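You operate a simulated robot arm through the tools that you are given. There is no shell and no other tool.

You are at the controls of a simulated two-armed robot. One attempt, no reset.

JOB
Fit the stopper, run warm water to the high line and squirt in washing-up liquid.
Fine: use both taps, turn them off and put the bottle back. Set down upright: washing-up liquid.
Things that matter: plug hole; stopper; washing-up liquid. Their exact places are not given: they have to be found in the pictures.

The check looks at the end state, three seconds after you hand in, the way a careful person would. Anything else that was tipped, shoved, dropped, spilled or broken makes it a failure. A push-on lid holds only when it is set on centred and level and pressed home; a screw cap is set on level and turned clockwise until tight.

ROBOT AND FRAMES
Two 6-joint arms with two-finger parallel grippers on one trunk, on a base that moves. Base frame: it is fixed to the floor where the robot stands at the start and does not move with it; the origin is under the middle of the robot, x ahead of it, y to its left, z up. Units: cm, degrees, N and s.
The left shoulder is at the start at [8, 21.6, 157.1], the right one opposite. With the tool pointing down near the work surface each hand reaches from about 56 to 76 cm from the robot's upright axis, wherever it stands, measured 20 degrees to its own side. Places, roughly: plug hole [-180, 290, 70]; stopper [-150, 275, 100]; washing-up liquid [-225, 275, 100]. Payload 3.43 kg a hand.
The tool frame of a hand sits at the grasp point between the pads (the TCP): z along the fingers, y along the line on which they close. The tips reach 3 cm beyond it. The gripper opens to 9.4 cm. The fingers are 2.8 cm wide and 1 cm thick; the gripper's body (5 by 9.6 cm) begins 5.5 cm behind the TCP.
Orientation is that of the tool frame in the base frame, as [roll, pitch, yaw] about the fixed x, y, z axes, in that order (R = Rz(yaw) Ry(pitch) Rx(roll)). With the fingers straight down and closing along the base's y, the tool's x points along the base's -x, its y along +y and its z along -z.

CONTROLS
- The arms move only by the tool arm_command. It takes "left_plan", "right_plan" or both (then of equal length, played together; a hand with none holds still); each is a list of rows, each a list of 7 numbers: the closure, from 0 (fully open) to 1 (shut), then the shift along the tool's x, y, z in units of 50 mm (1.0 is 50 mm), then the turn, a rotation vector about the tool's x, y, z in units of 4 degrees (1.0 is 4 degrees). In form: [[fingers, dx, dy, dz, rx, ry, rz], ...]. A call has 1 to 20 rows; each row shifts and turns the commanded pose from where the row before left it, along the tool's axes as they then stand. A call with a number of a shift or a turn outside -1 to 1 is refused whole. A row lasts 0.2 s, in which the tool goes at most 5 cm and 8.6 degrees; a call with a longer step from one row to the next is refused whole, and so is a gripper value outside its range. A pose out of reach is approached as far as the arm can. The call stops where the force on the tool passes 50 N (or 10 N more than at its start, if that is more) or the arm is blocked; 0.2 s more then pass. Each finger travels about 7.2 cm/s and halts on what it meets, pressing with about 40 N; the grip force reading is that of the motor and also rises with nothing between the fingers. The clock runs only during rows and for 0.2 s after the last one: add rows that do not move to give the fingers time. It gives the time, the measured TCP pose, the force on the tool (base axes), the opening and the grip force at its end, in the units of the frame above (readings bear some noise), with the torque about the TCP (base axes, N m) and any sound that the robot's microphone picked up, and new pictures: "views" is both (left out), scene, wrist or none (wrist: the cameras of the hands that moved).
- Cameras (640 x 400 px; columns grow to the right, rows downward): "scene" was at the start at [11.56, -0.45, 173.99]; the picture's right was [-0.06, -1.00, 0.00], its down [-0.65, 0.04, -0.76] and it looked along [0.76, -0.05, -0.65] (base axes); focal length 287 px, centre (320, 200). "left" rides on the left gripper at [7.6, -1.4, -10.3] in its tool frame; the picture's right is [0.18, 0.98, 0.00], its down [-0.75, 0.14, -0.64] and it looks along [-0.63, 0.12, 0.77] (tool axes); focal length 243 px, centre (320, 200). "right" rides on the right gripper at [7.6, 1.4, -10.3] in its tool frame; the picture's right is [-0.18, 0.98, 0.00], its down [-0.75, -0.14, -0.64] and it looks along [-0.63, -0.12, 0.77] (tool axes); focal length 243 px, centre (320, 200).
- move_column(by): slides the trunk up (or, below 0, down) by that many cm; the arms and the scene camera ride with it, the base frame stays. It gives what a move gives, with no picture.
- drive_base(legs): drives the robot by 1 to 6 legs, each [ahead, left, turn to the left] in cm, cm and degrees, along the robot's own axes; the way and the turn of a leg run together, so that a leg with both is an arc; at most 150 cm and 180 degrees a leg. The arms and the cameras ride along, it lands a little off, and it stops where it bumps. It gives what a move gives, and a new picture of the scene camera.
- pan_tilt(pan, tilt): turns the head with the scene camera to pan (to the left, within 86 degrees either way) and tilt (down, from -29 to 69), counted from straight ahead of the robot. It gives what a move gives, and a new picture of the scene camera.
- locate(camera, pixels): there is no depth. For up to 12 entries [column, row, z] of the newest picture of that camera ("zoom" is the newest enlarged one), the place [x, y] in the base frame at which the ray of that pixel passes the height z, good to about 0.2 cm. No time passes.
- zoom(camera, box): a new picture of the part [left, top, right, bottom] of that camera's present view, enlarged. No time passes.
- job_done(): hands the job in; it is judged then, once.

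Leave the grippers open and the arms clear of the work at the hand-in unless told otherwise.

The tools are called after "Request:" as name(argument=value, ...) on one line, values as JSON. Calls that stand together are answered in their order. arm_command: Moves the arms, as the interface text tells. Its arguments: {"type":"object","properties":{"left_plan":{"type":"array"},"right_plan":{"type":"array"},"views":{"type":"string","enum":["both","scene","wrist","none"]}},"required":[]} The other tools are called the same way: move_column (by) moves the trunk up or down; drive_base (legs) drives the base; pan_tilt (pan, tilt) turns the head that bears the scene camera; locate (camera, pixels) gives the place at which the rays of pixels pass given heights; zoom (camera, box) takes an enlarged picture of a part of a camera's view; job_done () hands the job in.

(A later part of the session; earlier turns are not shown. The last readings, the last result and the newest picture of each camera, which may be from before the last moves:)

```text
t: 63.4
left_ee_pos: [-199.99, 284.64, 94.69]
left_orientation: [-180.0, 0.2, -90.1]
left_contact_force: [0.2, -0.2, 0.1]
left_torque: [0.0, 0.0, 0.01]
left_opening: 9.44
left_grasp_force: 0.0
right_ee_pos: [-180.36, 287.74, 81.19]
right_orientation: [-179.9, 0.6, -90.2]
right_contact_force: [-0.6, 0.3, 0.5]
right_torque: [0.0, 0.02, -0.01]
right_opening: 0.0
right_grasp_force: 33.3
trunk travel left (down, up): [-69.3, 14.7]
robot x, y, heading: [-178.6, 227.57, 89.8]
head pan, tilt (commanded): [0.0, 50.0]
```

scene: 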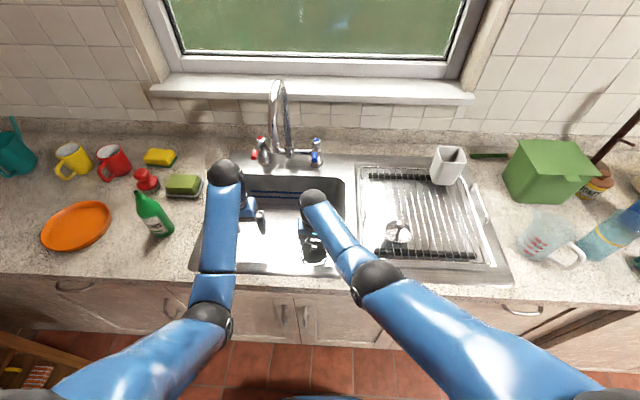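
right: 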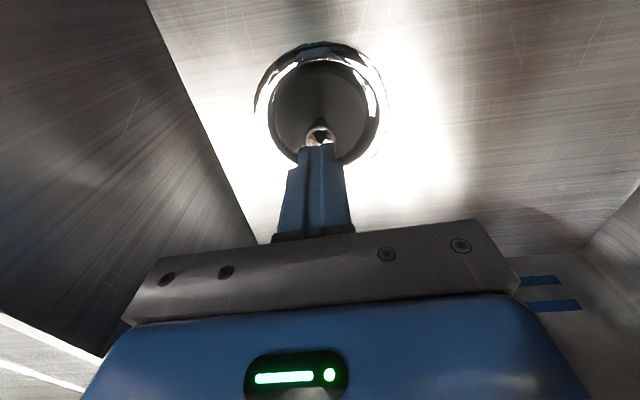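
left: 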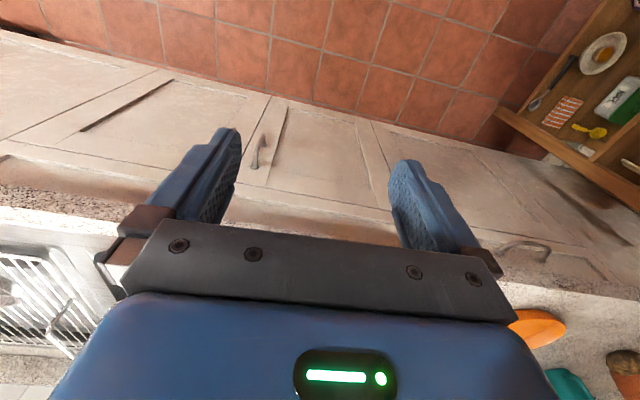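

Request:
move_column(by=-0.6)

Request:
move_column(by=-0.6)

```text
t: 63.9
left_ee_pos: [-199.98, 284.62, 94.18]
left_orientation: [-179.9, 0.3, -90.1]
left_contact_force: [-0.1, 0.7, 0.8]
left_torque: [0.02, -0.03, 0.01]
left_opening: 9.39
left_grasp_force: 0.2
right_ee_pos: [-180.39, 287.68, 81.04]
right_orientation: [179.9, 0.9, -90.2]
right_contact_force: [1.1, -4.6, 15.3]
right_torque: [-0.23, -0.08, -0.02]
right_opening: 0.0
right_grasp_force: 33.6
trunk travel left (down, up): [-68.7, 15.3]
robot x, y, heading: [-178.76, 227.66, 89.7]
head pan, tilt (commanded): [0.0, 50.0]
```

```text
t: 64.7
left_ee_pos: [-199.87, 284.38, 93.83]
left_orientation: [-179.9, 0.4, -90.3]
left_contact_force: [1.0, -0.8, 0.5]
left_torque: [-0.01, 0.0, -0.01]
left_opening: 9.41
left_grasp_force: 0.0
right_ee_pos: [-180.38, 287.71, 81.07]
right_orientation: [179.9, 1.2, -90.1]
right_contact_force: [5.9, -17.3, 24.6]
right_torque: [-0.69, -0.15, 0.03]
right_opening: 0.0
right_grasp_force: 32.3
trunk travel left (down, up): [-68.1, 15.9]
robot x, y, heading: [-178.4, 227.48, 89.6]
head pan, tilt (commanded): [0.0, 50.0]
stopped: the force on the tool passed its limit at 52 N (the readings are from after the stop); the commanded pose is now the measured one
```

The knob did not yield at about 50 N, so the stopper is fully home. Next the taps. I raise the trunk fully to bring the right hand out of the basin.

Request:
move_column(by=15.5)

Request:
zoom(camera="scene", box=[210, 180, 370, 300])

```text
t: 66.4
left_ee_pos: [-200.03, 284.81, 109.14]
left_orientation: [179.9, 0.2, -90.3]
left_contact_force: [-0.6, -0.1, -0.2]
left_torque: [-0.01, 0.0, 0.04]
left_opening: 9.4
left_grasp_force: 0.0
right_ee_pos: [-180.22, 288.14, 96.08]
right_orientation: [179.8, 1.0, -90.2]
right_contact_force: [0.6, 0.1, 0.0]
right_torque: [-0.01, -0.01, 0.01]
right_opening: 0.01
right_grasp_force: 33.2
trunk travel left (down, up): [-83.6, 0.4]
robot x, y, heading: [-178.41, 227.33, 89.9]
head pan, tilt (commanded): [0.0, 50.0]
```

```text
3.33 times, centred on (290, 240) of scene
```

zoom: 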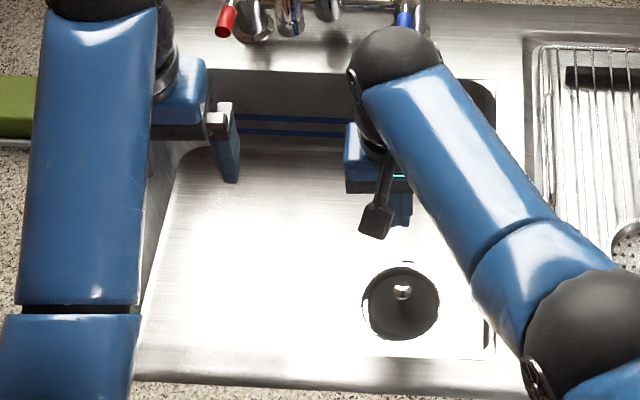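

The stopper is seated in the hole. I move the right hand off to the right so the cold tap is visible, then look at the taps closely.

Request:
arm_command(right_plan=[[0, 0, -0.3, -0.6, 0, 0, 0], [0, 0, -0.6, -0.6, 0, 0, 0], [0, 0, -0.8, -0.4, 0, 0, 0], [0, 0, -0.8, 0, 0, 0, 0], [0, 0, -0.8, 0, 0, 0, 0], [0, 0, 0, 0, 0, 0, 0]], views="scene")

Request:
zoom(camera="scene", box=[232, 125, 344, 195])

```text
t: 67.8
left_ee_pos: [-199.92, 284.8, 109.04]
left_orientation: [179.9, 0.3, -90.2]
left_contact_force: [-0.1, -0.2, 0.5]
left_torque: [0.0, -0.01, 0.0]
left_opening: 9.41
left_grasp_force: 0.1
right_ee_pos: [-163.63, 288.05, 104.01]
right_orientation: [179.8, 1.0, -90.1]
right_contact_force: [0.3, 0.4, 0.0]
right_torque: [-0.01, -0.03, 0.02]
right_opening: 9.38
right_grasp_force: 0.1
trunk travel left (down, up): [-83.6, 0.4]
robot x, y, heading: [-178.48, 227.87, 90.1]
head pan, tilt (commanded): [0.0, 50.0]
```

scene: 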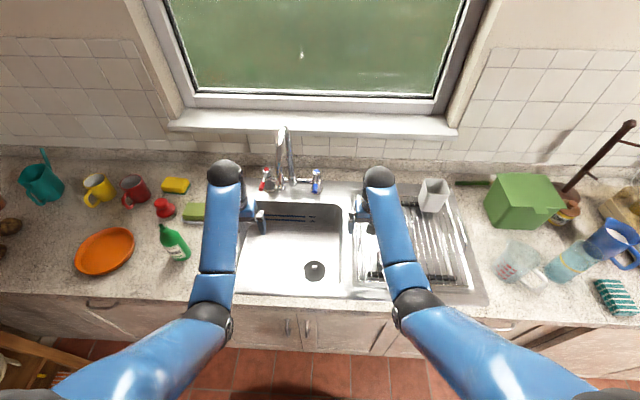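

```text
5.71 times, centred on (288, 160) of scene
```

zoom: 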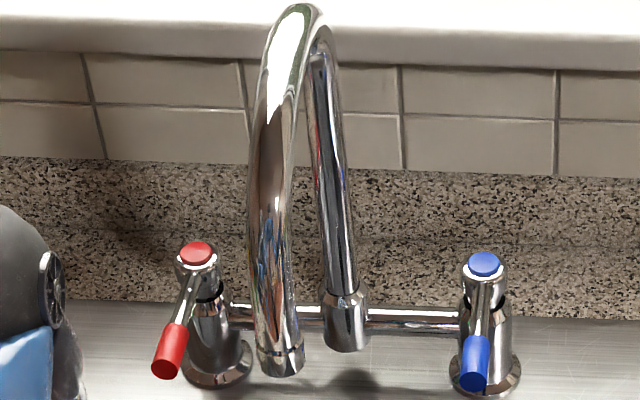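

The levers both point toward me, slightly left. I locate their ends and caps at several heights.

Request:
locate(camera="zoom", pixels=[[167, 368, 98], [167, 368, 102], [185, 325, 98], [185, 325, 102], [198, 252, 102], [198, 252, 106], [473, 380, 98], [473, 380, 102], [486, 263, 102], [486, 263, 106], [215, 372, 91], [486, 382, 91]])

Request:
pan_tilt(pan=0, tilt=69)

```text
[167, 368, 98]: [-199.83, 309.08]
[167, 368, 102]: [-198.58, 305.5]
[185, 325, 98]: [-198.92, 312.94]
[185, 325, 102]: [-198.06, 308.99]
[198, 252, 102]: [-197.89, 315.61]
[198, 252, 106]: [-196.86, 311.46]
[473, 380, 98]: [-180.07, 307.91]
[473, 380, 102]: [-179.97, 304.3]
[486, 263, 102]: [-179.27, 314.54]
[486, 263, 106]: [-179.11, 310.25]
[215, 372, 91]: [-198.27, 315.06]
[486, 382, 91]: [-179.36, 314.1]
```

```text
t: 68.7
left_ee_pos: [-199.94, 284.88, 109.16]
left_orientation: [-180.0, 0.1, -90.2]
left_contact_force: [0.1, -0.1, -0.9]
left_torque: [0.02, -0.03, 0.01]
left_opening: 9.39
left_grasp_force: 0.2
right_ee_pos: [-163.71, 288.26, 104.03]
right_orientation: [179.9, 1.1, -90.2]
right_contact_force: [0.0, 0.9, 0.1]
right_torque: [0.04, 0.0, 0.05]
right_opening: 9.41
right_grasp_force: 0.1
trunk travel left (down, up): [-83.6, 0.4]
robot x, y, heading: [-178.41, 227.84, 89.8]
head pan, tilt (commanded): [0.0, 68.8]
```

scene: 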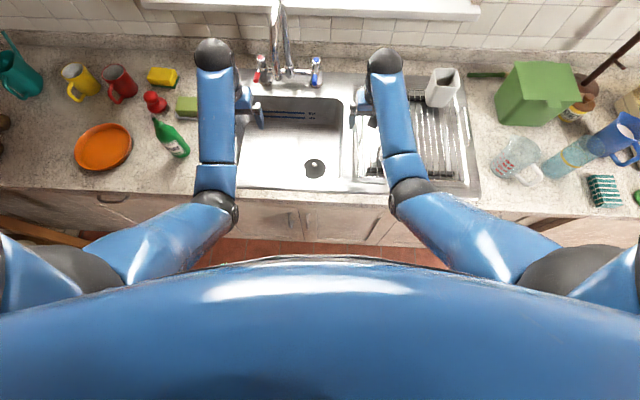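

The tap axes are at about (−198.2,315) and (−179.3,314.2), caps at z≈102.5, with lever ends near y≈306–308 and z≈100. I shift the base 6 cm left and 3 cm ahead so both hands can reach the levers with the fingers tilted forward.

Request:
drive_base(legs=[[3, 6, 0]])

Request:
pan_tilt(pan=0, tilt=50)

```text
t: 69.7
left_ee_pos: [-204.8, 287.22, 109.56]
left_orientation: [179.4, 0.6, -90.5]
left_contact_force: [1.2, 0.2, 0.3]
left_torque: [0.04, 0.09, -0.02]
left_opening: 9.41
left_grasp_force: 0.0
right_ee_pos: [-168.6, 290.65, 104.25]
right_orientation: [179.2, 1.2, -90.4]
right_contact_force: [1.5, -0.1, 0.0]
right_torque: [0.05, 0.09, 0.01]
right_opening: 9.41
right_grasp_force: 0.1
trunk travel left (down, up): [-83.6, 0.4]
robot x, y, heading: [-184.72, 230.52, 89.6]
head pan, tilt (commanded): [0.0, 68.8]
```

scene: 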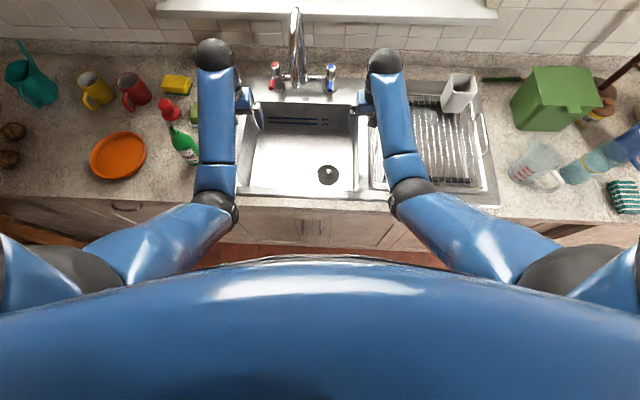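

```text
t: 70.5
left_ee_pos: [-205.64, 287.7, 109.1]
left_orientation: [180.0, 0.3, -90.4]
left_contact_force: [0.2, 0.1, 0.4]
left_torque: [0.01, 0.03, -0.03]
left_opening: 9.39
left_grasp_force: 0.0
right_ee_pos: [-169.41, 290.93, 104.13]
right_orientation: [179.7, 1.0, -90.4]
right_contact_force: [0.1, -0.2, 0.1]
right_torque: [0.0, 0.01, 0.03]
right_opening: 9.41
right_grasp_force: 0.1
trunk travel left (down, up): [-83.6, 0.4]
robot x, y, heading: [-184.41, 230.23, 89.6]
head pan, tilt (commanded): [0.0, 50.0]
```

scene: 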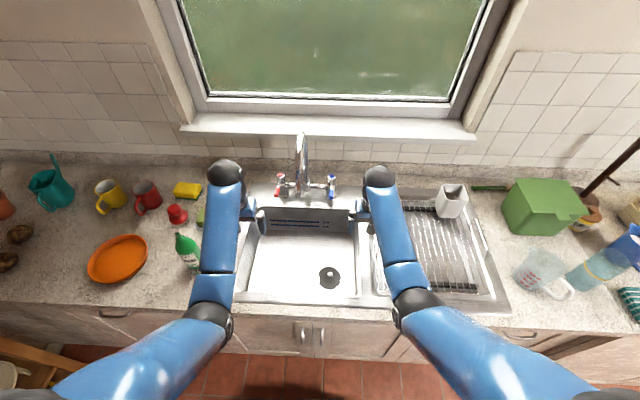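

I tilt both hands forward by 40° in place, so the fingers point away from me and down and the wrist cameras look toward the taps.

Request:
arm_command(left_plan=[[0, 0, 0, 0, 0, -1, 0], [0, 0, 0, 0, 0, -1, 0], [0, 0, 0, 0, 0, -1, 0], [0, 0, 0, 0, 0, -1, 0], [0, 0, 0, 0, 0, -1, 0], [0, 0, 0, 0, 0, -1, 0], [0, 0, 0, 0, 0, -1, 0], [0, 0, 0, 0, 0, -1, 0], [0, 0, 0, 0, 0, -1, 0], [0, 0, 0, 0, 0, -1, 0], [0, 0, 0, 0, 0, 0, 0]], right_plan=[[0, 0, 0, 0, 0, -1, 0], [0, 0, 0, 0, 0, -1, 0], [0, 0, 0, 0, 0, -1, 0], [0, 0, 0, 0, 0, -1, 0], [0, 0, 0, 0, 0, -1, 0], [0, 0, 0, 0, 0, -1, 0], [0, 0, 0, 0, 0, -1, 0], [0, 0, 0, 0, 0, -1, 0], [0, 0, 0, 0, 0, -1, 0], [0, 0, 0, 0, 0, -1, 0], [0, 0, 0, 0, 0, 0, 0]], views="both")

```text
t: 72.9
left_ee_pos: [-205.74, 287.79, 109.1]
left_orientation: [-179.9, 40.2, -90.3]
left_contact_force: [-0.8, 0.2, -0.3]
left_torque: [0.0, -0.02, 0.02]
left_opening: 9.41
left_grasp_force: 0.1
right_ee_pos: [-169.44, 291.1, 103.86]
right_orientation: [179.7, 41.1, -90.5]
right_contact_force: [-0.8, -0.1, -0.4]
right_torque: [0.02, 0.01, -0.01]
right_opening: 9.38
right_grasp_force: 0.1
trunk travel left (down, up): [-83.6, 0.4]
robot x, y, heading: [-184.53, 230.46, 89.7]
head pan, tilt (commanded): [0.0, 50.0]
```

scene: 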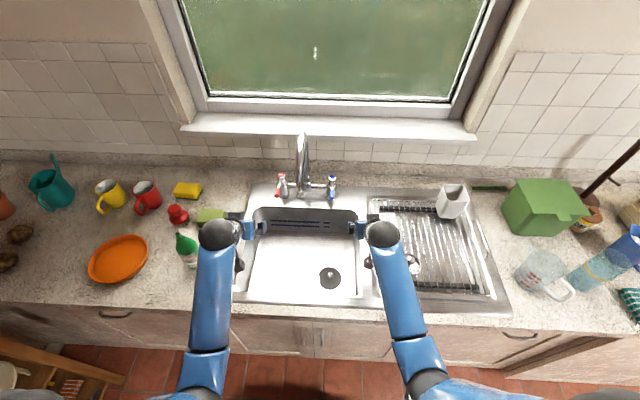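
right: 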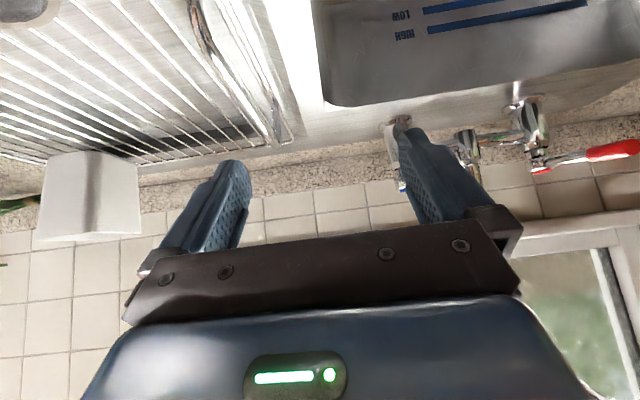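
left: 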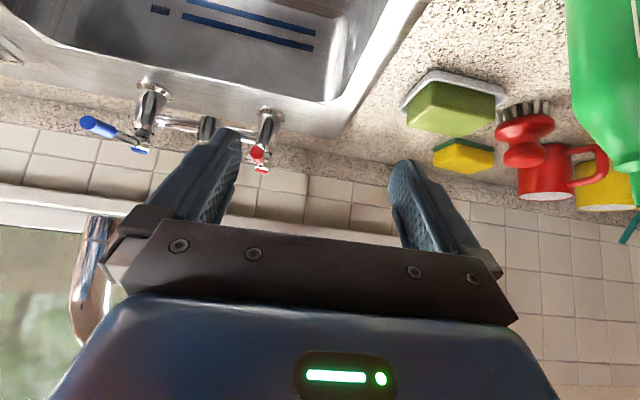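

Both wrist cameras now see the taps from the side. I zoom into them to get the levers' heights.

Request:
zoom(camera="left", box=[60, 60, 300, 210])

Request:
locate(camera="zoom", pixels=[[95, 175, 99], [95, 175, 101], [95, 175, 103], [525, 245, 99], [525, 245, 101], [525, 245, 103]])

Request:
zoom(camera="right", box=[400, 60, 640, 210])

Request:
zoom(camera="scene", box=[260, 130, 356, 200])

```text
2.67 times, centred on (180, 135) of left
```

zoom: 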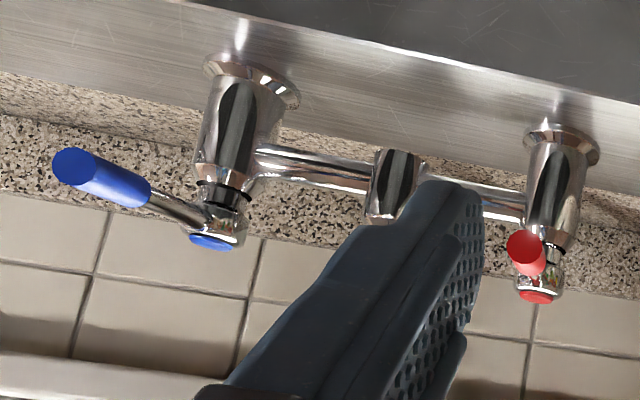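

```text
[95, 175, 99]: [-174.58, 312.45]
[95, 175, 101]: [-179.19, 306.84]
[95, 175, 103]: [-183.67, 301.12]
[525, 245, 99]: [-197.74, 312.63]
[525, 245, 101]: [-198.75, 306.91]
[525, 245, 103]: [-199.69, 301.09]
```

```text
2.67 times, centred on (520, 135) of right
```

zoom: 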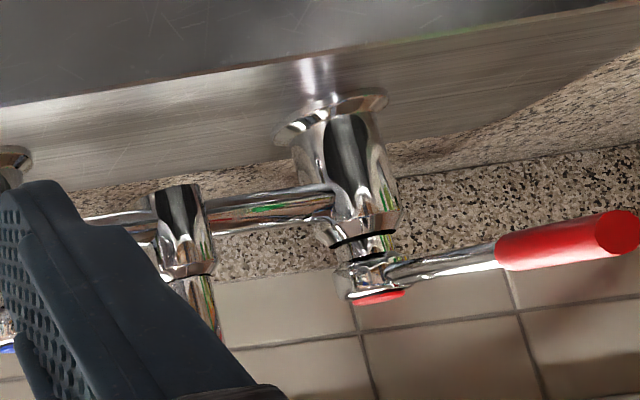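

```text
5.71 times, centred on (308, 165) of scene
```

zoom: 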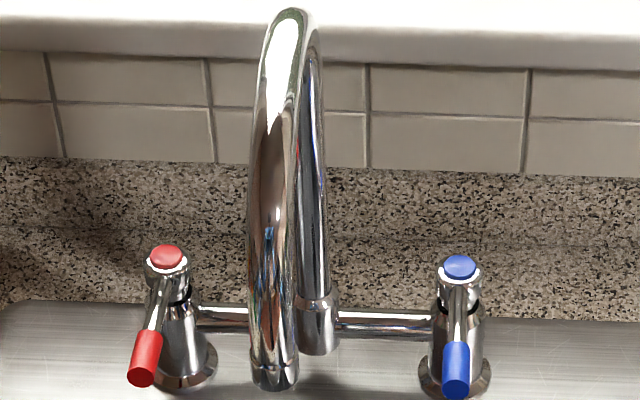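

Request:
locate(camera="zoom", pixels=[[145, 358, 99], [145, 358, 101], [145, 358, 103], [140, 380, 101], [456, 370, 99], [456, 370, 101], [456, 370, 103], [456, 387, 101], [166, 257, 103], [460, 267, 103], [273, 378, 110], [273, 378, 112]])

```text
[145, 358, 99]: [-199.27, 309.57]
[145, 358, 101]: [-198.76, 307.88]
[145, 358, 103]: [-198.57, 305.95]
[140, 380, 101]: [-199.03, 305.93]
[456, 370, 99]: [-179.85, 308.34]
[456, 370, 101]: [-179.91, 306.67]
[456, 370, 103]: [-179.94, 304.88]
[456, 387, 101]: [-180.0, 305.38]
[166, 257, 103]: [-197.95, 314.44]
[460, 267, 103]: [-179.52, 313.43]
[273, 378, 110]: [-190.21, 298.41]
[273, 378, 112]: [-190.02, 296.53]
```

The grips are at about (−198.9, 306.5, 101.4) red and (−179.9, 306.3, 101.3) blue, both pointing at me when off. I move both hands to 10 cm short of them along their tilted axes, with the fingers set to about 4 cm opening to fork around the levers.

Request:
arm_command(left_plan=[[0.57, -0.47, -0.34, 0.395, 0, 0, 0], [0.57, -0.47, -0.34, 0.395, 0, 0, 0], [0.57, -0.47, -0.34, 0.395, 0, 0, 0], [0.57, -0.47, -0.34, 0.395, 0, 0, 0], [0.57, 0, 0, 0, 0, 0, 0]], right_plan=[[0.57, -0.49, 0.525, 0.09, 0, 0, 0], [0.57, -0.49, 0.525, 0.09, 0, 0, 0], [0.57, -0.49, 0.525, 0.09, 0, 0, 0], [0.57, -0.49, 0.525, 0.09, 0, 0, 0], [0.57, 0, 0, 0, 0, 0, 0]], views="both")

```text
t: 74.1
left_ee_pos: [-198.65, 299.89, 109.14]
left_orientation: [179.9, 40.3, -90.3]
left_contact_force: [0.9, -0.1, 0.1]
left_torque: [0.01, 0.0, -0.02]
left_opening: 4.06
left_grasp_force: 0.1
right_ee_pos: [-179.76, 299.72, 109.34]
right_orientation: [179.9, 41.0, -90.5]
right_contact_force: [-0.4, 0.4, -0.6]
right_torque: [0.0, 0.05, 0.03]
right_opening: 4.02
right_grasp_force: 0.1
trunk travel left (down, up): [-83.6, 0.4]
robot x, y, heading: [-184.2, 230.23, 89.7]
head pan, tilt (commanded): [0.0, 50.0]
```

scene: 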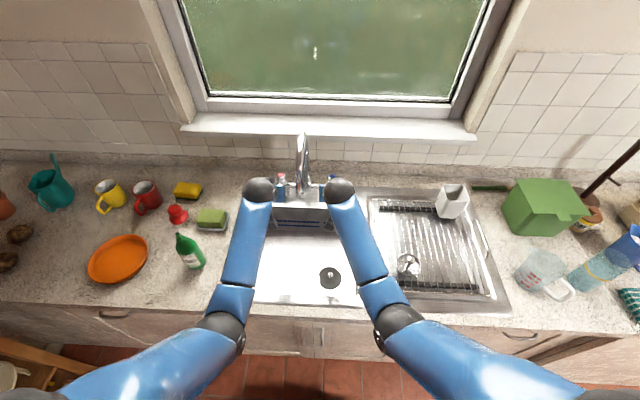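
right: 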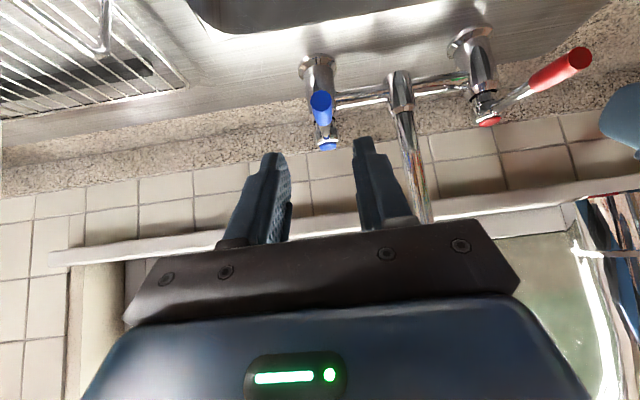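
left: 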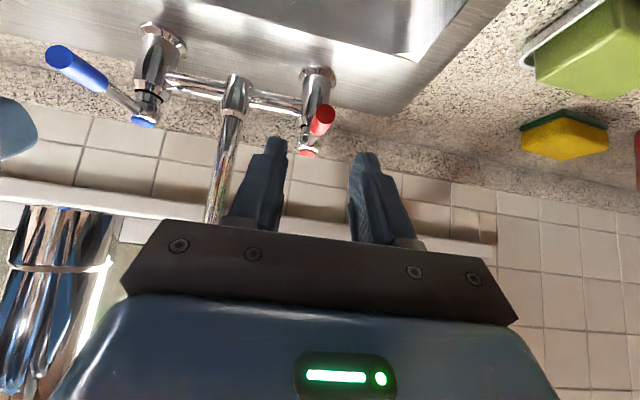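

Both levers line up between the fingers, red at (322,120) and blue at (321,105). I advance both hands 10 cm along the tool axis so the levers sit between the fingers.

Request:
arm_command(left_plan=[[0.57, 0, 0, 0.4, 0, 0, 0], [0.57, 0, 0, 0.4, 0, 0, 0], [0.57, 0, 0, 0.4, 0, 0, 0], [0.57, 0, 0, 0.4, 0, 0, 0], [0.57, 0, 0, 0.4, 0, 0, 0], [0.57, 0, 0, 0, 0, 0, 0]], right_plan=[[0.57, 0, 0, 0.4, 0, 0, 0], [0.57, 0, 0, 0.4, 0, 0, 0], [0.57, 0.04, 0, 0.4, 0, 0, 0], [0.57, 0.04, 0, 0.4, 0, 0, 0], [0.57, 0.04, 0, 0.4, 0, 0, 0], [0.57, 0, 0, 0, 0, 0, 0]], views="both")

```text
t: 75.5
left_ee_pos: [-198.8, 306.45, 101.43]
left_orientation: [-180.0, 40.1, -90.3]
left_contact_force: [0.0, 0.6, -1.1]
left_torque: [0.04, 0.04, 0.03]
left_opening: 4.03
left_grasp_force: 0.1
right_ee_pos: [-179.9, 306.01, 101.19]
right_orientation: [179.9, 41.0, -90.5]
right_contact_force: [0.1, -0.2, -0.5]
right_torque: [-0.02, -0.01, -0.05]
right_opening: 4.04
right_grasp_force: 0.0
trunk travel left (down, up): [-83.6, 0.4]
robot x, y, heading: [-184.27, 230.53, 89.8]
head pan, tilt (commanded): [0.0, 50.0]
```

scene: 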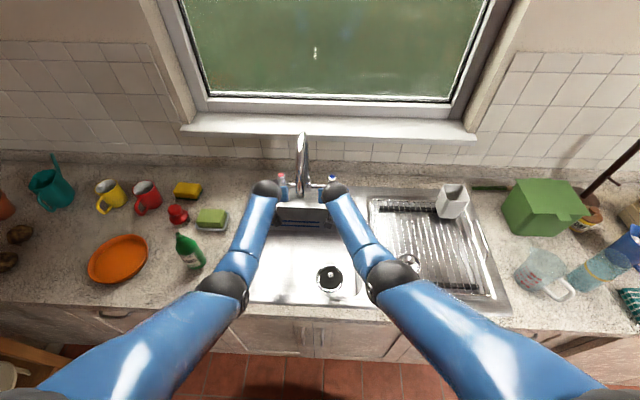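
right: 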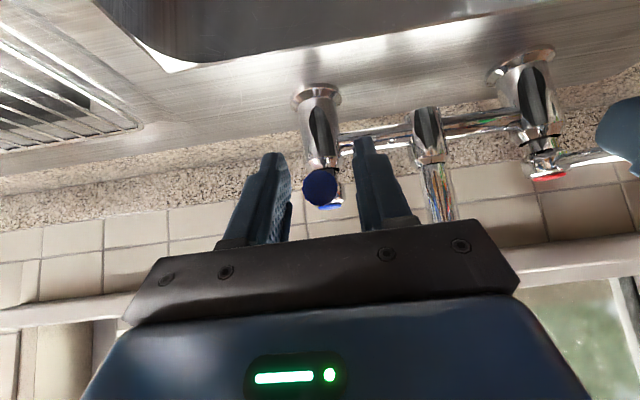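
left: 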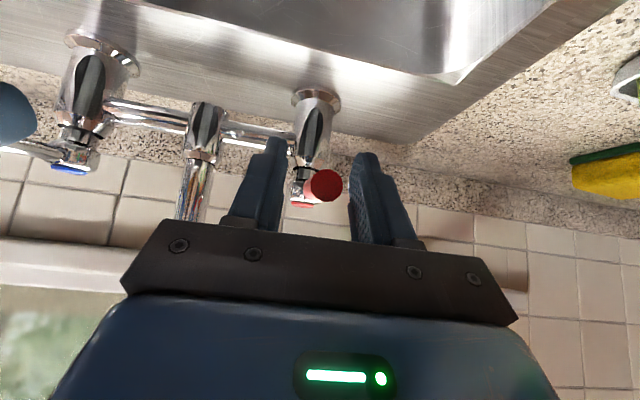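

Both lever grips are between the fingers, red at (326,185) and blue at (319,188). I narrow the left fingers to ~2.4 cm around the red grip and try swinging it a little outward (left), reading the force and sound.

Request:
arm_command(left_plan=[[0.75, 0, 0, 0, 0, 0, 0], [0.75, 0, 0, 0, 0, 0, 0], [0.75, -0.005, 0.15, 0.004, 0.8, 0, 0.96], [0.75, -0.005, 0.15, 0.004, 0.8, 0, 0.96], [0.75, -0.005, 0.15, 0.004, 0.8, 0, 0.96], [0.75, 0, 0, 0, 0, 0, 0]], views="both")

```text
t: 76.9
left_ee_pos: [-201.13, 306.59, 101.53]
left_orientation: [179.9, 40.1, -105.5]
left_contact_force: [-0.2, -0.5, 0.6]
left_torque: [0.0, -0.01, 0.01]
left_opening: 2.35
left_grasp_force: 0.1
right_ee_pos: [-179.88, 305.89, 101.17]
right_orientation: [179.7, 41.0, -90.5]
right_contact_force: [0.1, -0.2, 0.1]
right_torque: [-0.01, -0.02, 0.03]
right_opening: 4.03
right_grasp_force: 0.1
trunk travel left (down, up): [-83.6, 0.4]
robot x, y, heading: [-184.36, 230.36, 89.6]
head pan, tilt (commanded): [0.0, 50.0]
```

scene: 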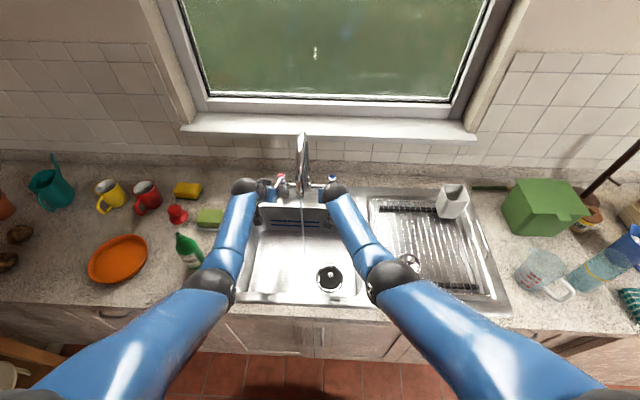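
left: 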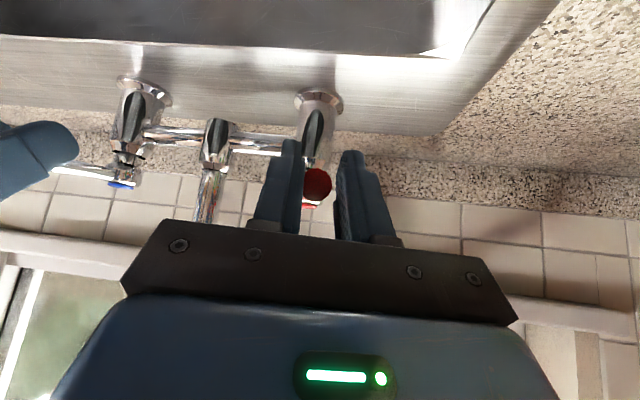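

The red lever moved 15° easily and a thin stream shows from the spout at (303,240), so outward opens the hot tap. I zoom to confirm.

Request:
zoom(camera="scene", box=[240, 130, 370, 300])

```text
2.35 times, centred on (305, 215) of scene
```

zoom: 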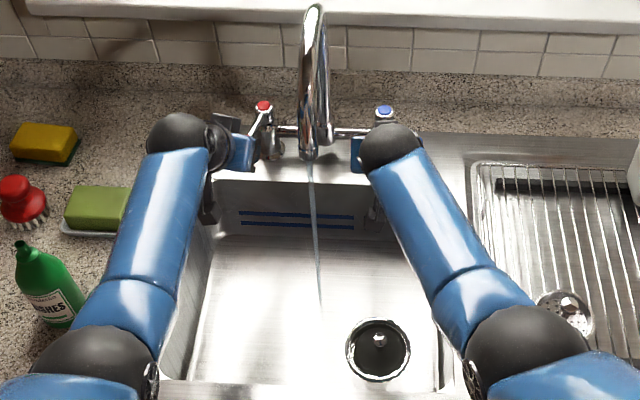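

Confirmed: water is running. Now the cold tap: narrow the right fingers and swing the blue lever outward (right) by 15°.

Request:
arm_command(right_plan=[[0.75, 0, 0, 0, 0, 0, 0], [0.75, 0, 0, 0, 0, 0, 0], [0.75, -0.005, -0.15, 0.004, -0.82, 0, -0.94], [0.75, -0.005, -0.15, 0.004, -0.82, 0, -0.94], [0.75, -0.005, -0.15, 0.004, -0.82, 0, -0.94], [0.75, 0, 0, 0, 0, 0, 0]], views="both")

Request:
zoom(camera="scene", box=[240, 130, 370, 300])

```text
t: 78.3
left_ee_pos: [-201.13, 306.75, 101.58]
left_orientation: [179.9, 40.2, -105.5]
left_contact_force: [0.3, -0.5, -0.1]
left_torque: [0.02, -0.03, 0.01]
left_opening: 2.35
left_grasp_force: 0.0
right_ee_pos: [-177.75, 306.14, 101.25]
right_orientation: [179.7, 41.0, -75.6]
right_contact_force: [-0.1, 0.6, 0.2]
right_torque: [0.01, -0.03, 0.0]
right_opening: 2.34
right_grasp_force: 0.0
trunk travel left (down, up): [-83.6, 0.4]
robot x, y, heading: [-184.43, 230.62, 89.6]
head pan, tilt (commanded): [0.0, 50.0]
```

scene: 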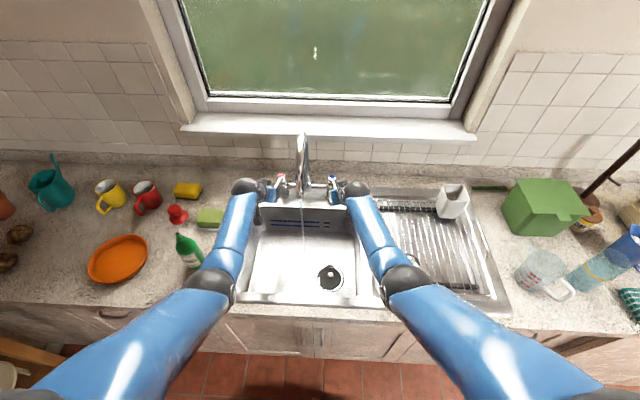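
right: 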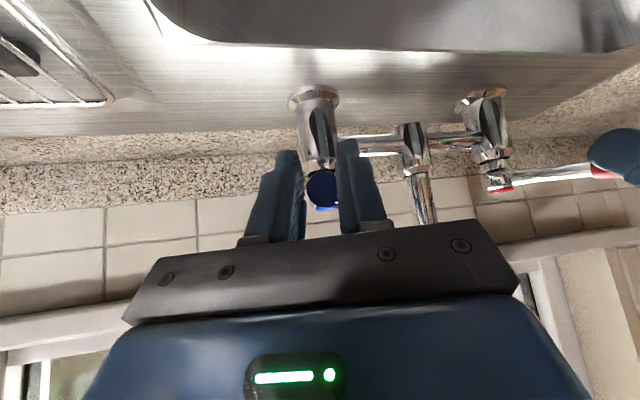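

```text
2.35 times, centred on (305, 215) of scene
```

zoom: 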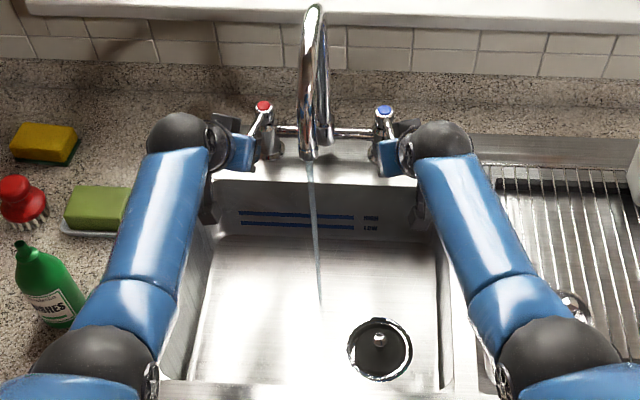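

Both levers turn easily and the stream is a bit thicker. I swing both levers together another 30° outward, equally, for warm water.

Request:
arm_command(left_plan=[[0.75, -0.005, 0.15, 0.004, 0.8, 0, 0.96], [0.75, -0.005, 0.15, 0.004, 0.8, 0, 0.96], [0.75, -0.005, 0.15, 0.004, 0.8, 0, 0.96], [0.75, -0.005, 0.15, 0.004, 0.8, 0, 0.96], [0.75, -0.005, 0.15, 0.004, 0.8, 0, 0.96], [0.75, -0.005, 0.15, 0.004, 0.8, 0, 0.96], [0.75, 0, 0, 0, 0, 0, 0]], right_plan=[[0.75, -0.005, -0.15, 0.004, -0.82, 0, -0.94], [0.75, -0.005, -0.15, 0.004, -0.82, 0, -0.94], [0.75, -0.005, -0.15, 0.004, -0.82, 0, -0.94], [0.75, -0.005, -0.15, 0.004, -0.82, 0, -0.94], [0.75, -0.005, -0.15, 0.004, -0.82, 0, -0.94], [0.75, -0.005, -0.15, 0.004, -0.82, 0, -0.94], [0.75, 0, 0, 0, 0, 0, 0]], views="both")

Request:
zoom(camera="scene", box=[240, 130, 370, 300])

```text
t: 79.9
left_ee_pos: [-205.3, 307.29, 102.12]
left_orientation: [179.5, 40.0, -135.7]
left_contact_force: [-0.5, -0.2, 0.0]
left_torque: [0.01, -0.05, 0.01]
left_opening: 2.33
left_grasp_force: 0.1
left hand out of reach, approached as far as the arm can: row 5, 6
right_ee_pos: [-173.41, 307.43, 101.57]
right_orientation: [179.8, 41.2, -45.6]
right_contact_force: [-0.3, -0.2, 0.4]
right_torque: [-0.04, 0.01, 0.02]
right_opening: 2.38
right_grasp_force: 0.1
right hand out of reach, approached as far as the arm can: row 6
trunk travel left (down, up): [-83.6, 0.4]
robot x, y, heading: [-184.5, 230.68, 89.5]
head pan, tilt (commanded): [0.0, 50.0]
```

scene: 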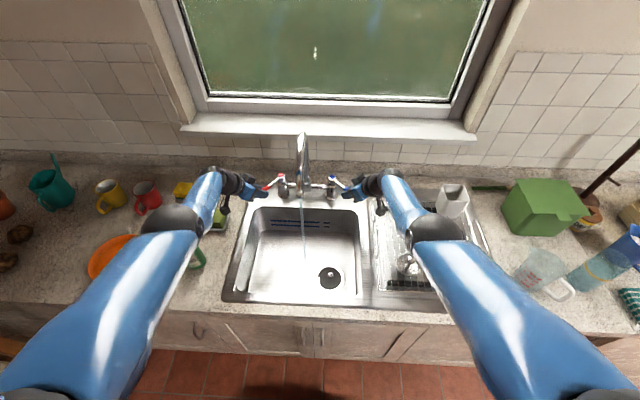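
right: 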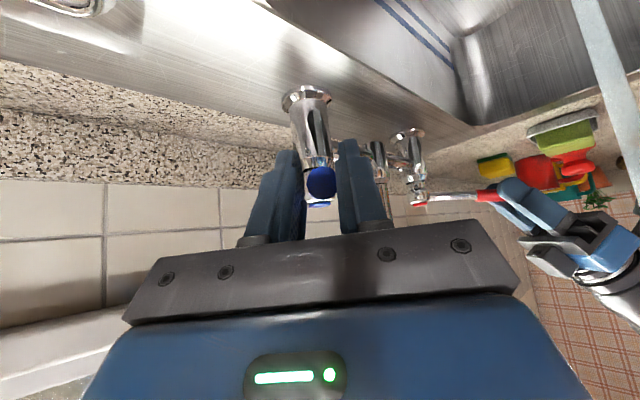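
left: 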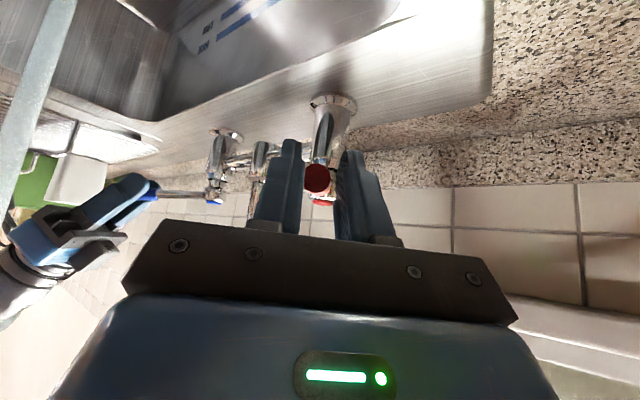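

```text
2.35 times, centred on (305, 215) of scene
```

zoom: 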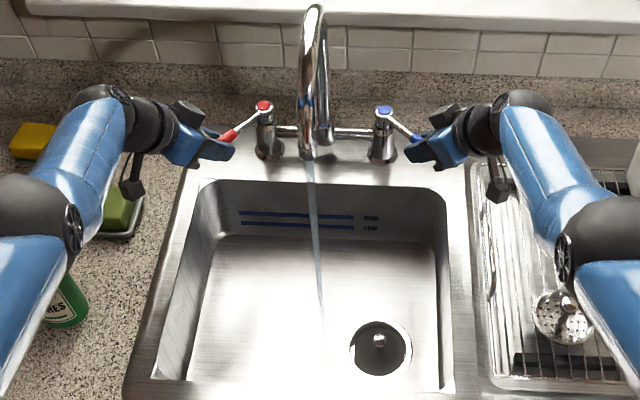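

Both levers stand about 45° open and the flow is stronger. I wait 4 s and check the water level.

Request:
arm_command(left_plan=[[0.75, 0, 0, 0, 0, 0, 0], [0.75, 0, 0, 0, 0, 0, 0], [0.75, 0, 0, 0, 0, 0, 0], [0.75, 0, 0, 0, 0, 0, 0], [0.75, 0, 0, 0, 0, 0, 0], [0.75, 0, 0, 0, 0, 0, 0], [0.75, 0, 0, 0, 0, 0, 0], [0.75, 0, 0, 0, 0, 0, 0], [0.75, 0, 0, 0, 0, 0, 0], [0.75, 0, 0, 0, 0, 0, 0], [0.75, 0, 0, 0, 0, 0, 0], [0.75, 0, 0, 0, 0, 0, 0], [0.75, 0, 0, 0, 0, 0, 0], [0.75, 0, 0, 0, 0, 0, 0], [0.75, 0, 0, 0, 0, 0, 0], [0.75, 0, 0, 0, 0, 0, 0], [0.75, 0, 0, 0, 0, 0, 0], [0.75, 0, 0, 0, 0, 0, 0], [0.75, 0, 0, 0, 0, 0, 0], [0.75, 0, 0, 0, 0, 0, 0]], views="scene")

Request:
zoom(camera="scene", box=[240, 180, 370, 300])

```text
t: 84.1
left_ee_pos: [-205.31, 307.37, 102.2]
left_orientation: [179.7, 40.1, -135.6]
left_contact_force: [-0.1, 1.1, -0.2]
left_torque: [0.02, 0.01, 0.01]
left_opening: 2.37
left_grasp_force: 0.0
right_ee_pos: [-173.43, 307.38, 101.46]
right_orientation: [179.7, 41.3, -45.6]
right_contact_force: [0.4, -0.2, 0.2]
right_torque: [0.01, -0.01, 0.0]
right_opening: 2.34
right_grasp_force: 0.0
trunk travel left (down, up): [-83.6, 0.4]
robot x, y, heading: [-184.52, 230.24, 89.6]
head pan, tilt (commanded): [0.0, 50.0]
```

scene: 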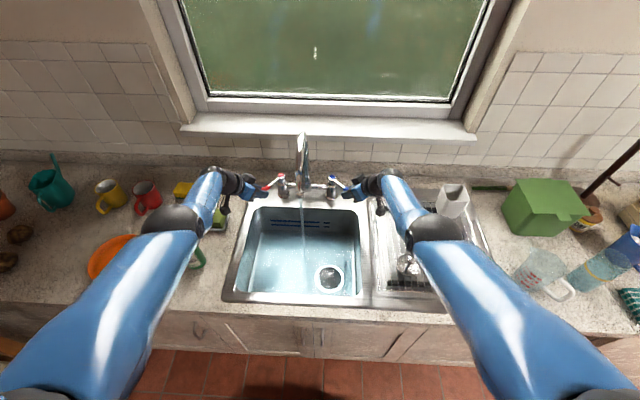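

```text
3.33 times, centred on (305, 240) of scene
```

zoom: 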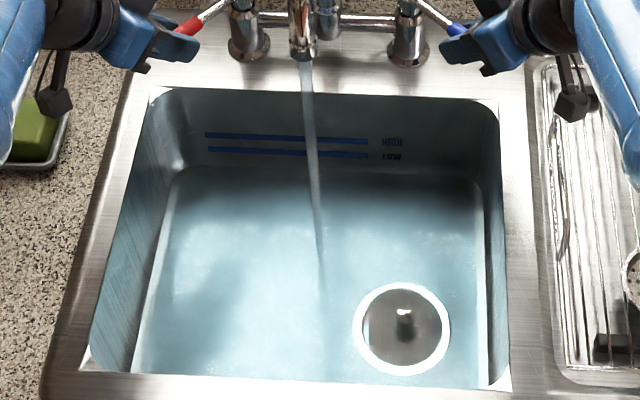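

The water is rising fast. I zoom on the level lines to judge the surface.

Request:
zoom(camera="scene", box=[260, 200, 350, 256])

Request:
zoom(camera="right", box=[320, 0, 640, 200])

```text
7.11 times, centred on (305, 228) of scene
```

zoom: 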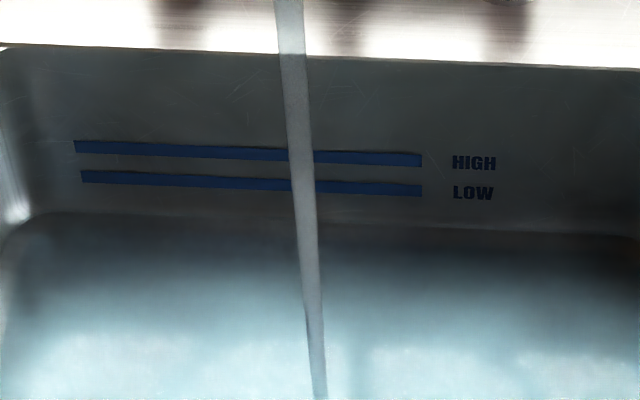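

```text
2.00 times, centred on (480, 100) of right
```

zoom: 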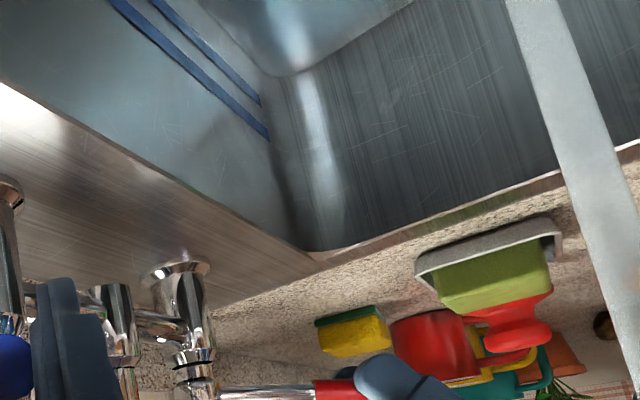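

The lines are still well above the surface; the water meets the wall at about row 220 in the zoom, just below LOW at row 185. I wait another 4 s.

Request:
arm_command(left_plan=[[0.75, 0, 0, 0, 0, 0, 0], [0.75, 0, 0, 0, 0, 0, 0], [0.75, 0, 0, 0, 0, 0, 0], [0.75, 0, 0, 0, 0, 0, 0], [0.75, 0, 0, 0, 0, 0, 0], [0.75, 0, 0, 0, 0, 0, 0], [0.75, 0, 0, 0, 0, 0, 0], [0.75, 0, 0, 0, 0, 0, 0], [0.75, 0, 0, 0, 0, 0, 0], [0.75, 0, 0, 0, 0, 0, 0], [0.75, 0, 0, 0, 0, 0, 0], [0.75, 0, 0, 0, 0, 0, 0], [0.75, 0, 0, 0, 0, 0, 0], [0.75, 0, 0, 0, 0, 0, 0], [0.75, 0, 0, 0, 0, 0, 0], [0.75, 0, 0, 0, 0, 0, 0], [0.75, 0, 0, 0, 0, 0, 0], [0.75, 0, 0, 0, 0, 0, 0], [0.75, 0, 0, 0, 0, 0, 0]], views="scene")

Request:
zoom(camera="scene", box=[260, 200, 350, 256])

Request:
zoom(camera="scene", box=[240, 180, 370, 300])

```text
t: 88.1
left_ee_pos: [-205.29, 307.45, 102.11]
left_orientation: [179.7, 40.1, -135.6]
left_contact_force: [0.1, 0.2, 0.5]
left_torque: [0.0, 0.01, 0.0]
left_opening: 2.34
left_grasp_force: 0.0
right_ee_pos: [-173.56, 307.39, 101.45]
right_orientation: [179.8, 41.1, -45.5]
right_contact_force: [-0.8, 0.5, -0.6]
right_torque: [0.01, -0.01, -0.01]
right_opening: 2.34
right_grasp_force: 0.0
trunk travel left (down, up): [-83.6, 0.4]
robot x, y, heading: [-184.65, 230.32, 90.0]
head pan, tilt (commanded): [0.0, 50.0]
```

scene: 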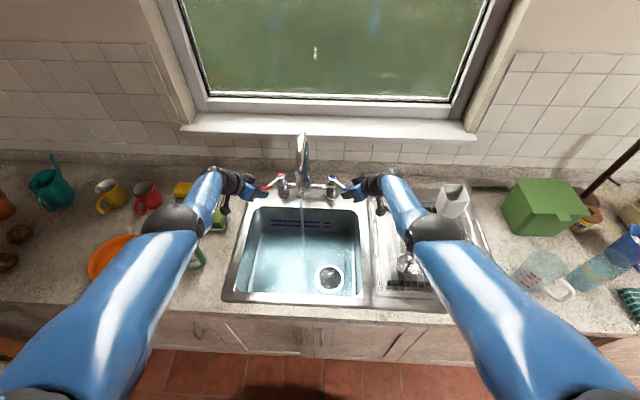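

```text
7.11 times, centred on (305, 228) of scene
```

zoom: 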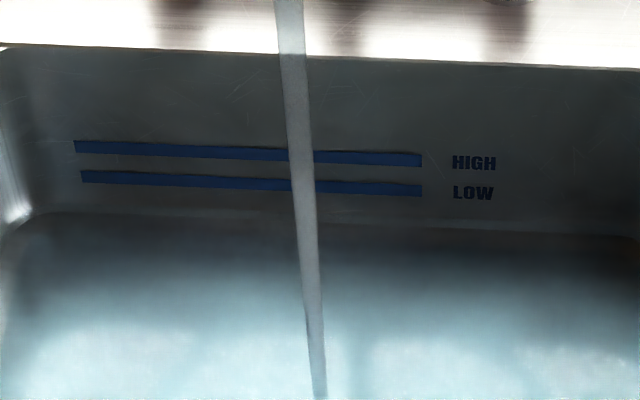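

```text
3.33 times, centred on (305, 240) of scene
```

zoom: 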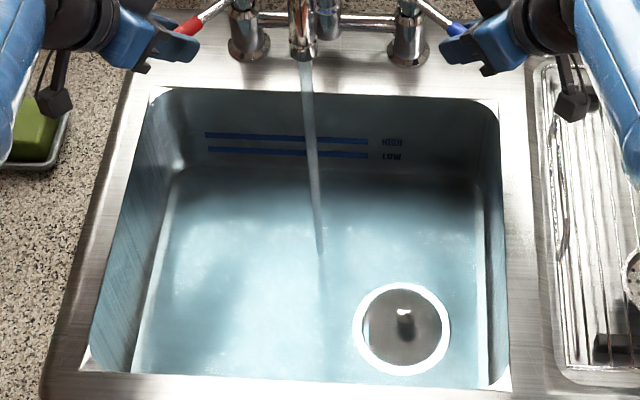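

The stream lands near the floor level still, so the fill is slow at this opening. I keep waiting in 4 s steps and track where the stream meets the surface, row ≈256 at the floor and ≈245 at HIGH.

Request:
arm_command(left_plan=[[0.75, 0, 0, 0, 0, 0, 0], [0.75, 0, 0, 0, 0, 0, 0], [0.75, 0, 0, 0, 0, 0, 0], [0.75, 0, 0, 0, 0, 0, 0], [0.75, 0, 0, 0, 0, 0, 0], [0.75, 0, 0, 0, 0, 0, 0], [0.75, 0, 0, 0, 0, 0, 0], [0.75, 0, 0, 0, 0, 0, 0], [0.75, 0, 0, 0, 0, 0, 0], [0.75, 0, 0, 0, 0, 0, 0], [0.75, 0, 0, 0, 0, 0, 0], [0.75, 0, 0, 0, 0, 0, 0], [0.75, 0, 0, 0, 0, 0, 0], [0.75, 0, 0, 0, 0, 0, 0], [0.75, 0, 0, 0, 0, 0, 0], [0.75, 0, 0, 0, 0, 0, 0], [0.75, 0, 0, 0, 0, 0, 0], [0.75, 0, 0, 0, 0, 0, 0], [0.75, 0, 0, 0, 0, 0, 0], [0.75, 0, 0, 0, 0, 0, 0]], views="none")

Request:
zoom(camera="scene", box=[260, 200, 350, 256])

Request:
zoom(camera="scene", box=[280, 235, 330, 267])

```text
t: 92.3
left_ee_pos: [-205.17, 307.38, 102.07]
left_orientation: [179.8, 40.2, -135.5]
left_contact_force: [-0.1, 0.3, -0.2]
left_torque: [0.0, -0.03, 0.01]
left_opening: 2.34
left_grasp_force: 0.1
right_ee_pos: [-173.4, 307.33, 101.6]
right_orientation: [179.8, 41.1, -45.6]
right_contact_force: [-0.6, 0.4, -0.2]
right_torque: [0.01, 0.06, -0.03]
right_opening: 2.34
right_grasp_force: 0.0
trunk travel left (down, up): [-83.6, 0.4]
robot x, y, heading: [-184.57, 230.39, 89.6]
head pan, tilt (commanded): [0.0, 50.0]
```

```text
7.11 times, centred on (305, 228) of scene
```

zoom: 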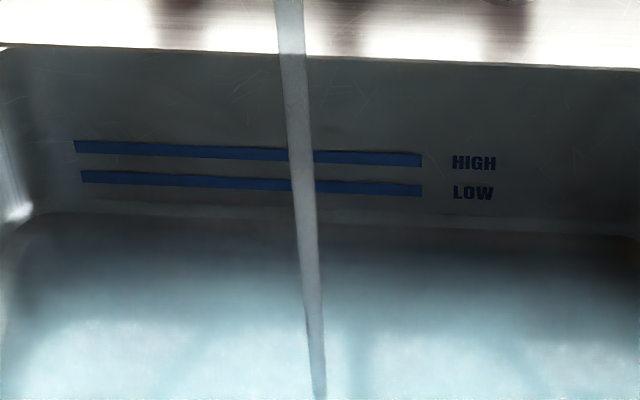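

```text
12.50 times, centred on (305, 251) of scene
```

zoom: 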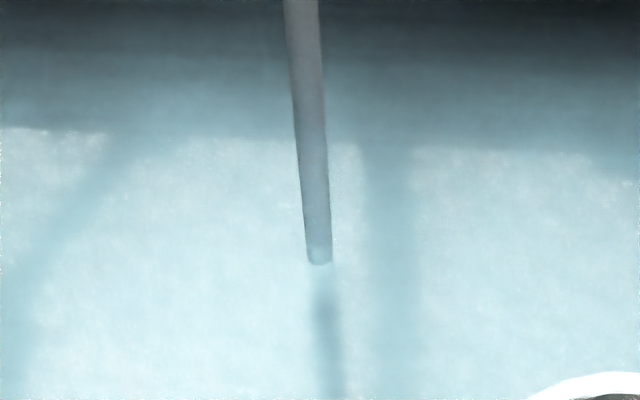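

Request:
locate(camera="zoom", pixels=[[318, 262, 74.5], [318, 262, 76], [318, 262, 78], [318, 262, 80], [300, 50, 85], [300, 50, 90]])

Request:
arm_command(left_plan=[[0.75, 0, 0, 0, 0, 0, 0], [0.75, 0, 0, 0, 0, 0, 0], [0.75, 0, 0, 0, 0, 0, 0], [0.75, 0, 0, 0, 0, 0, 0], [0.75, 0, 0, 0, 0, 0, 0], [0.75, 0, 0, 0, 0, 0, 0], [0.75, 0, 0, 0, 0, 0, 0], [0.75, 0, 0, 0, 0, 0, 0], [0.75, 0, 0, 0, 0, 0, 0], [0.75, 0, 0, 0, 0, 0, 0], [0.75, 0, 0, 0, 0, 0, 0], [0.75, 0, 0, 0, 0, 0, 0], [0.75, 0, 0, 0, 0, 0, 0], [0.75, 0, 0, 0, 0, 0, 0], [0.75, 0, 0, 0, 0, 0, 0], [0.75, 0, 0, 0, 0, 0, 0], [0.75, 0, 0, 0, 0, 0, 0], [0.75, 0, 0, 0, 0, 0, 0], [0.75, 0, 0, 0, 0, 0, 0], [0.75, 0, 0, 0, 0, 0, 0]], views="none")

Request:
zoom(camera="scene", box=[280, 235, 330, 267])

```text
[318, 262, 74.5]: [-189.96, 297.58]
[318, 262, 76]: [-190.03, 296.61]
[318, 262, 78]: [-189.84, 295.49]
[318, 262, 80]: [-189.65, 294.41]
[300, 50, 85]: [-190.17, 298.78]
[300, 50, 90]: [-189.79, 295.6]
```

```text
t: 96.5
left_ee_pos: [-205.31, 307.32, 102.07]
left_orientation: [179.7, 40.1, -135.6]
left_contact_force: [0.0, -0.2, 0.2]
left_torque: [0.01, 0.02, 0.0]
left_opening: 2.37
left_grasp_force: 0.0
right_ee_pos: [-173.63, 307.42, 101.57]
right_orientation: [179.8, 41.1, -45.7]
right_contact_force: [0.6, 1.4, -0.1]
right_torque: [-0.01, -0.02, -0.01]
right_opening: 2.36
right_grasp_force: 0.0
trunk travel left (down, up): [-83.6, 0.4]
robot x, y, heading: [-184.87, 230.48, 89.7]
head pan, tilt (commanded): [0.0, 50.0]
```

```text
12.50 times, centred on (305, 251) of scene
```

zoom: 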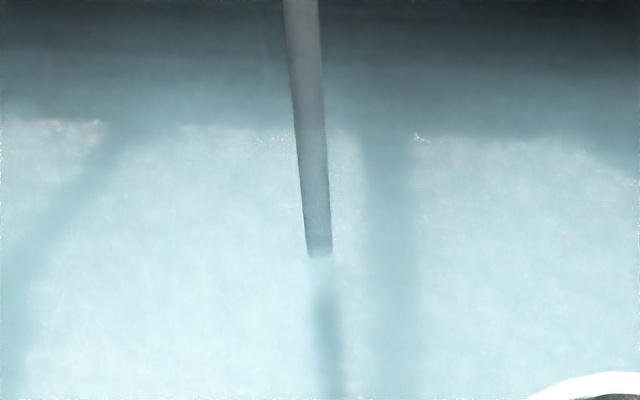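

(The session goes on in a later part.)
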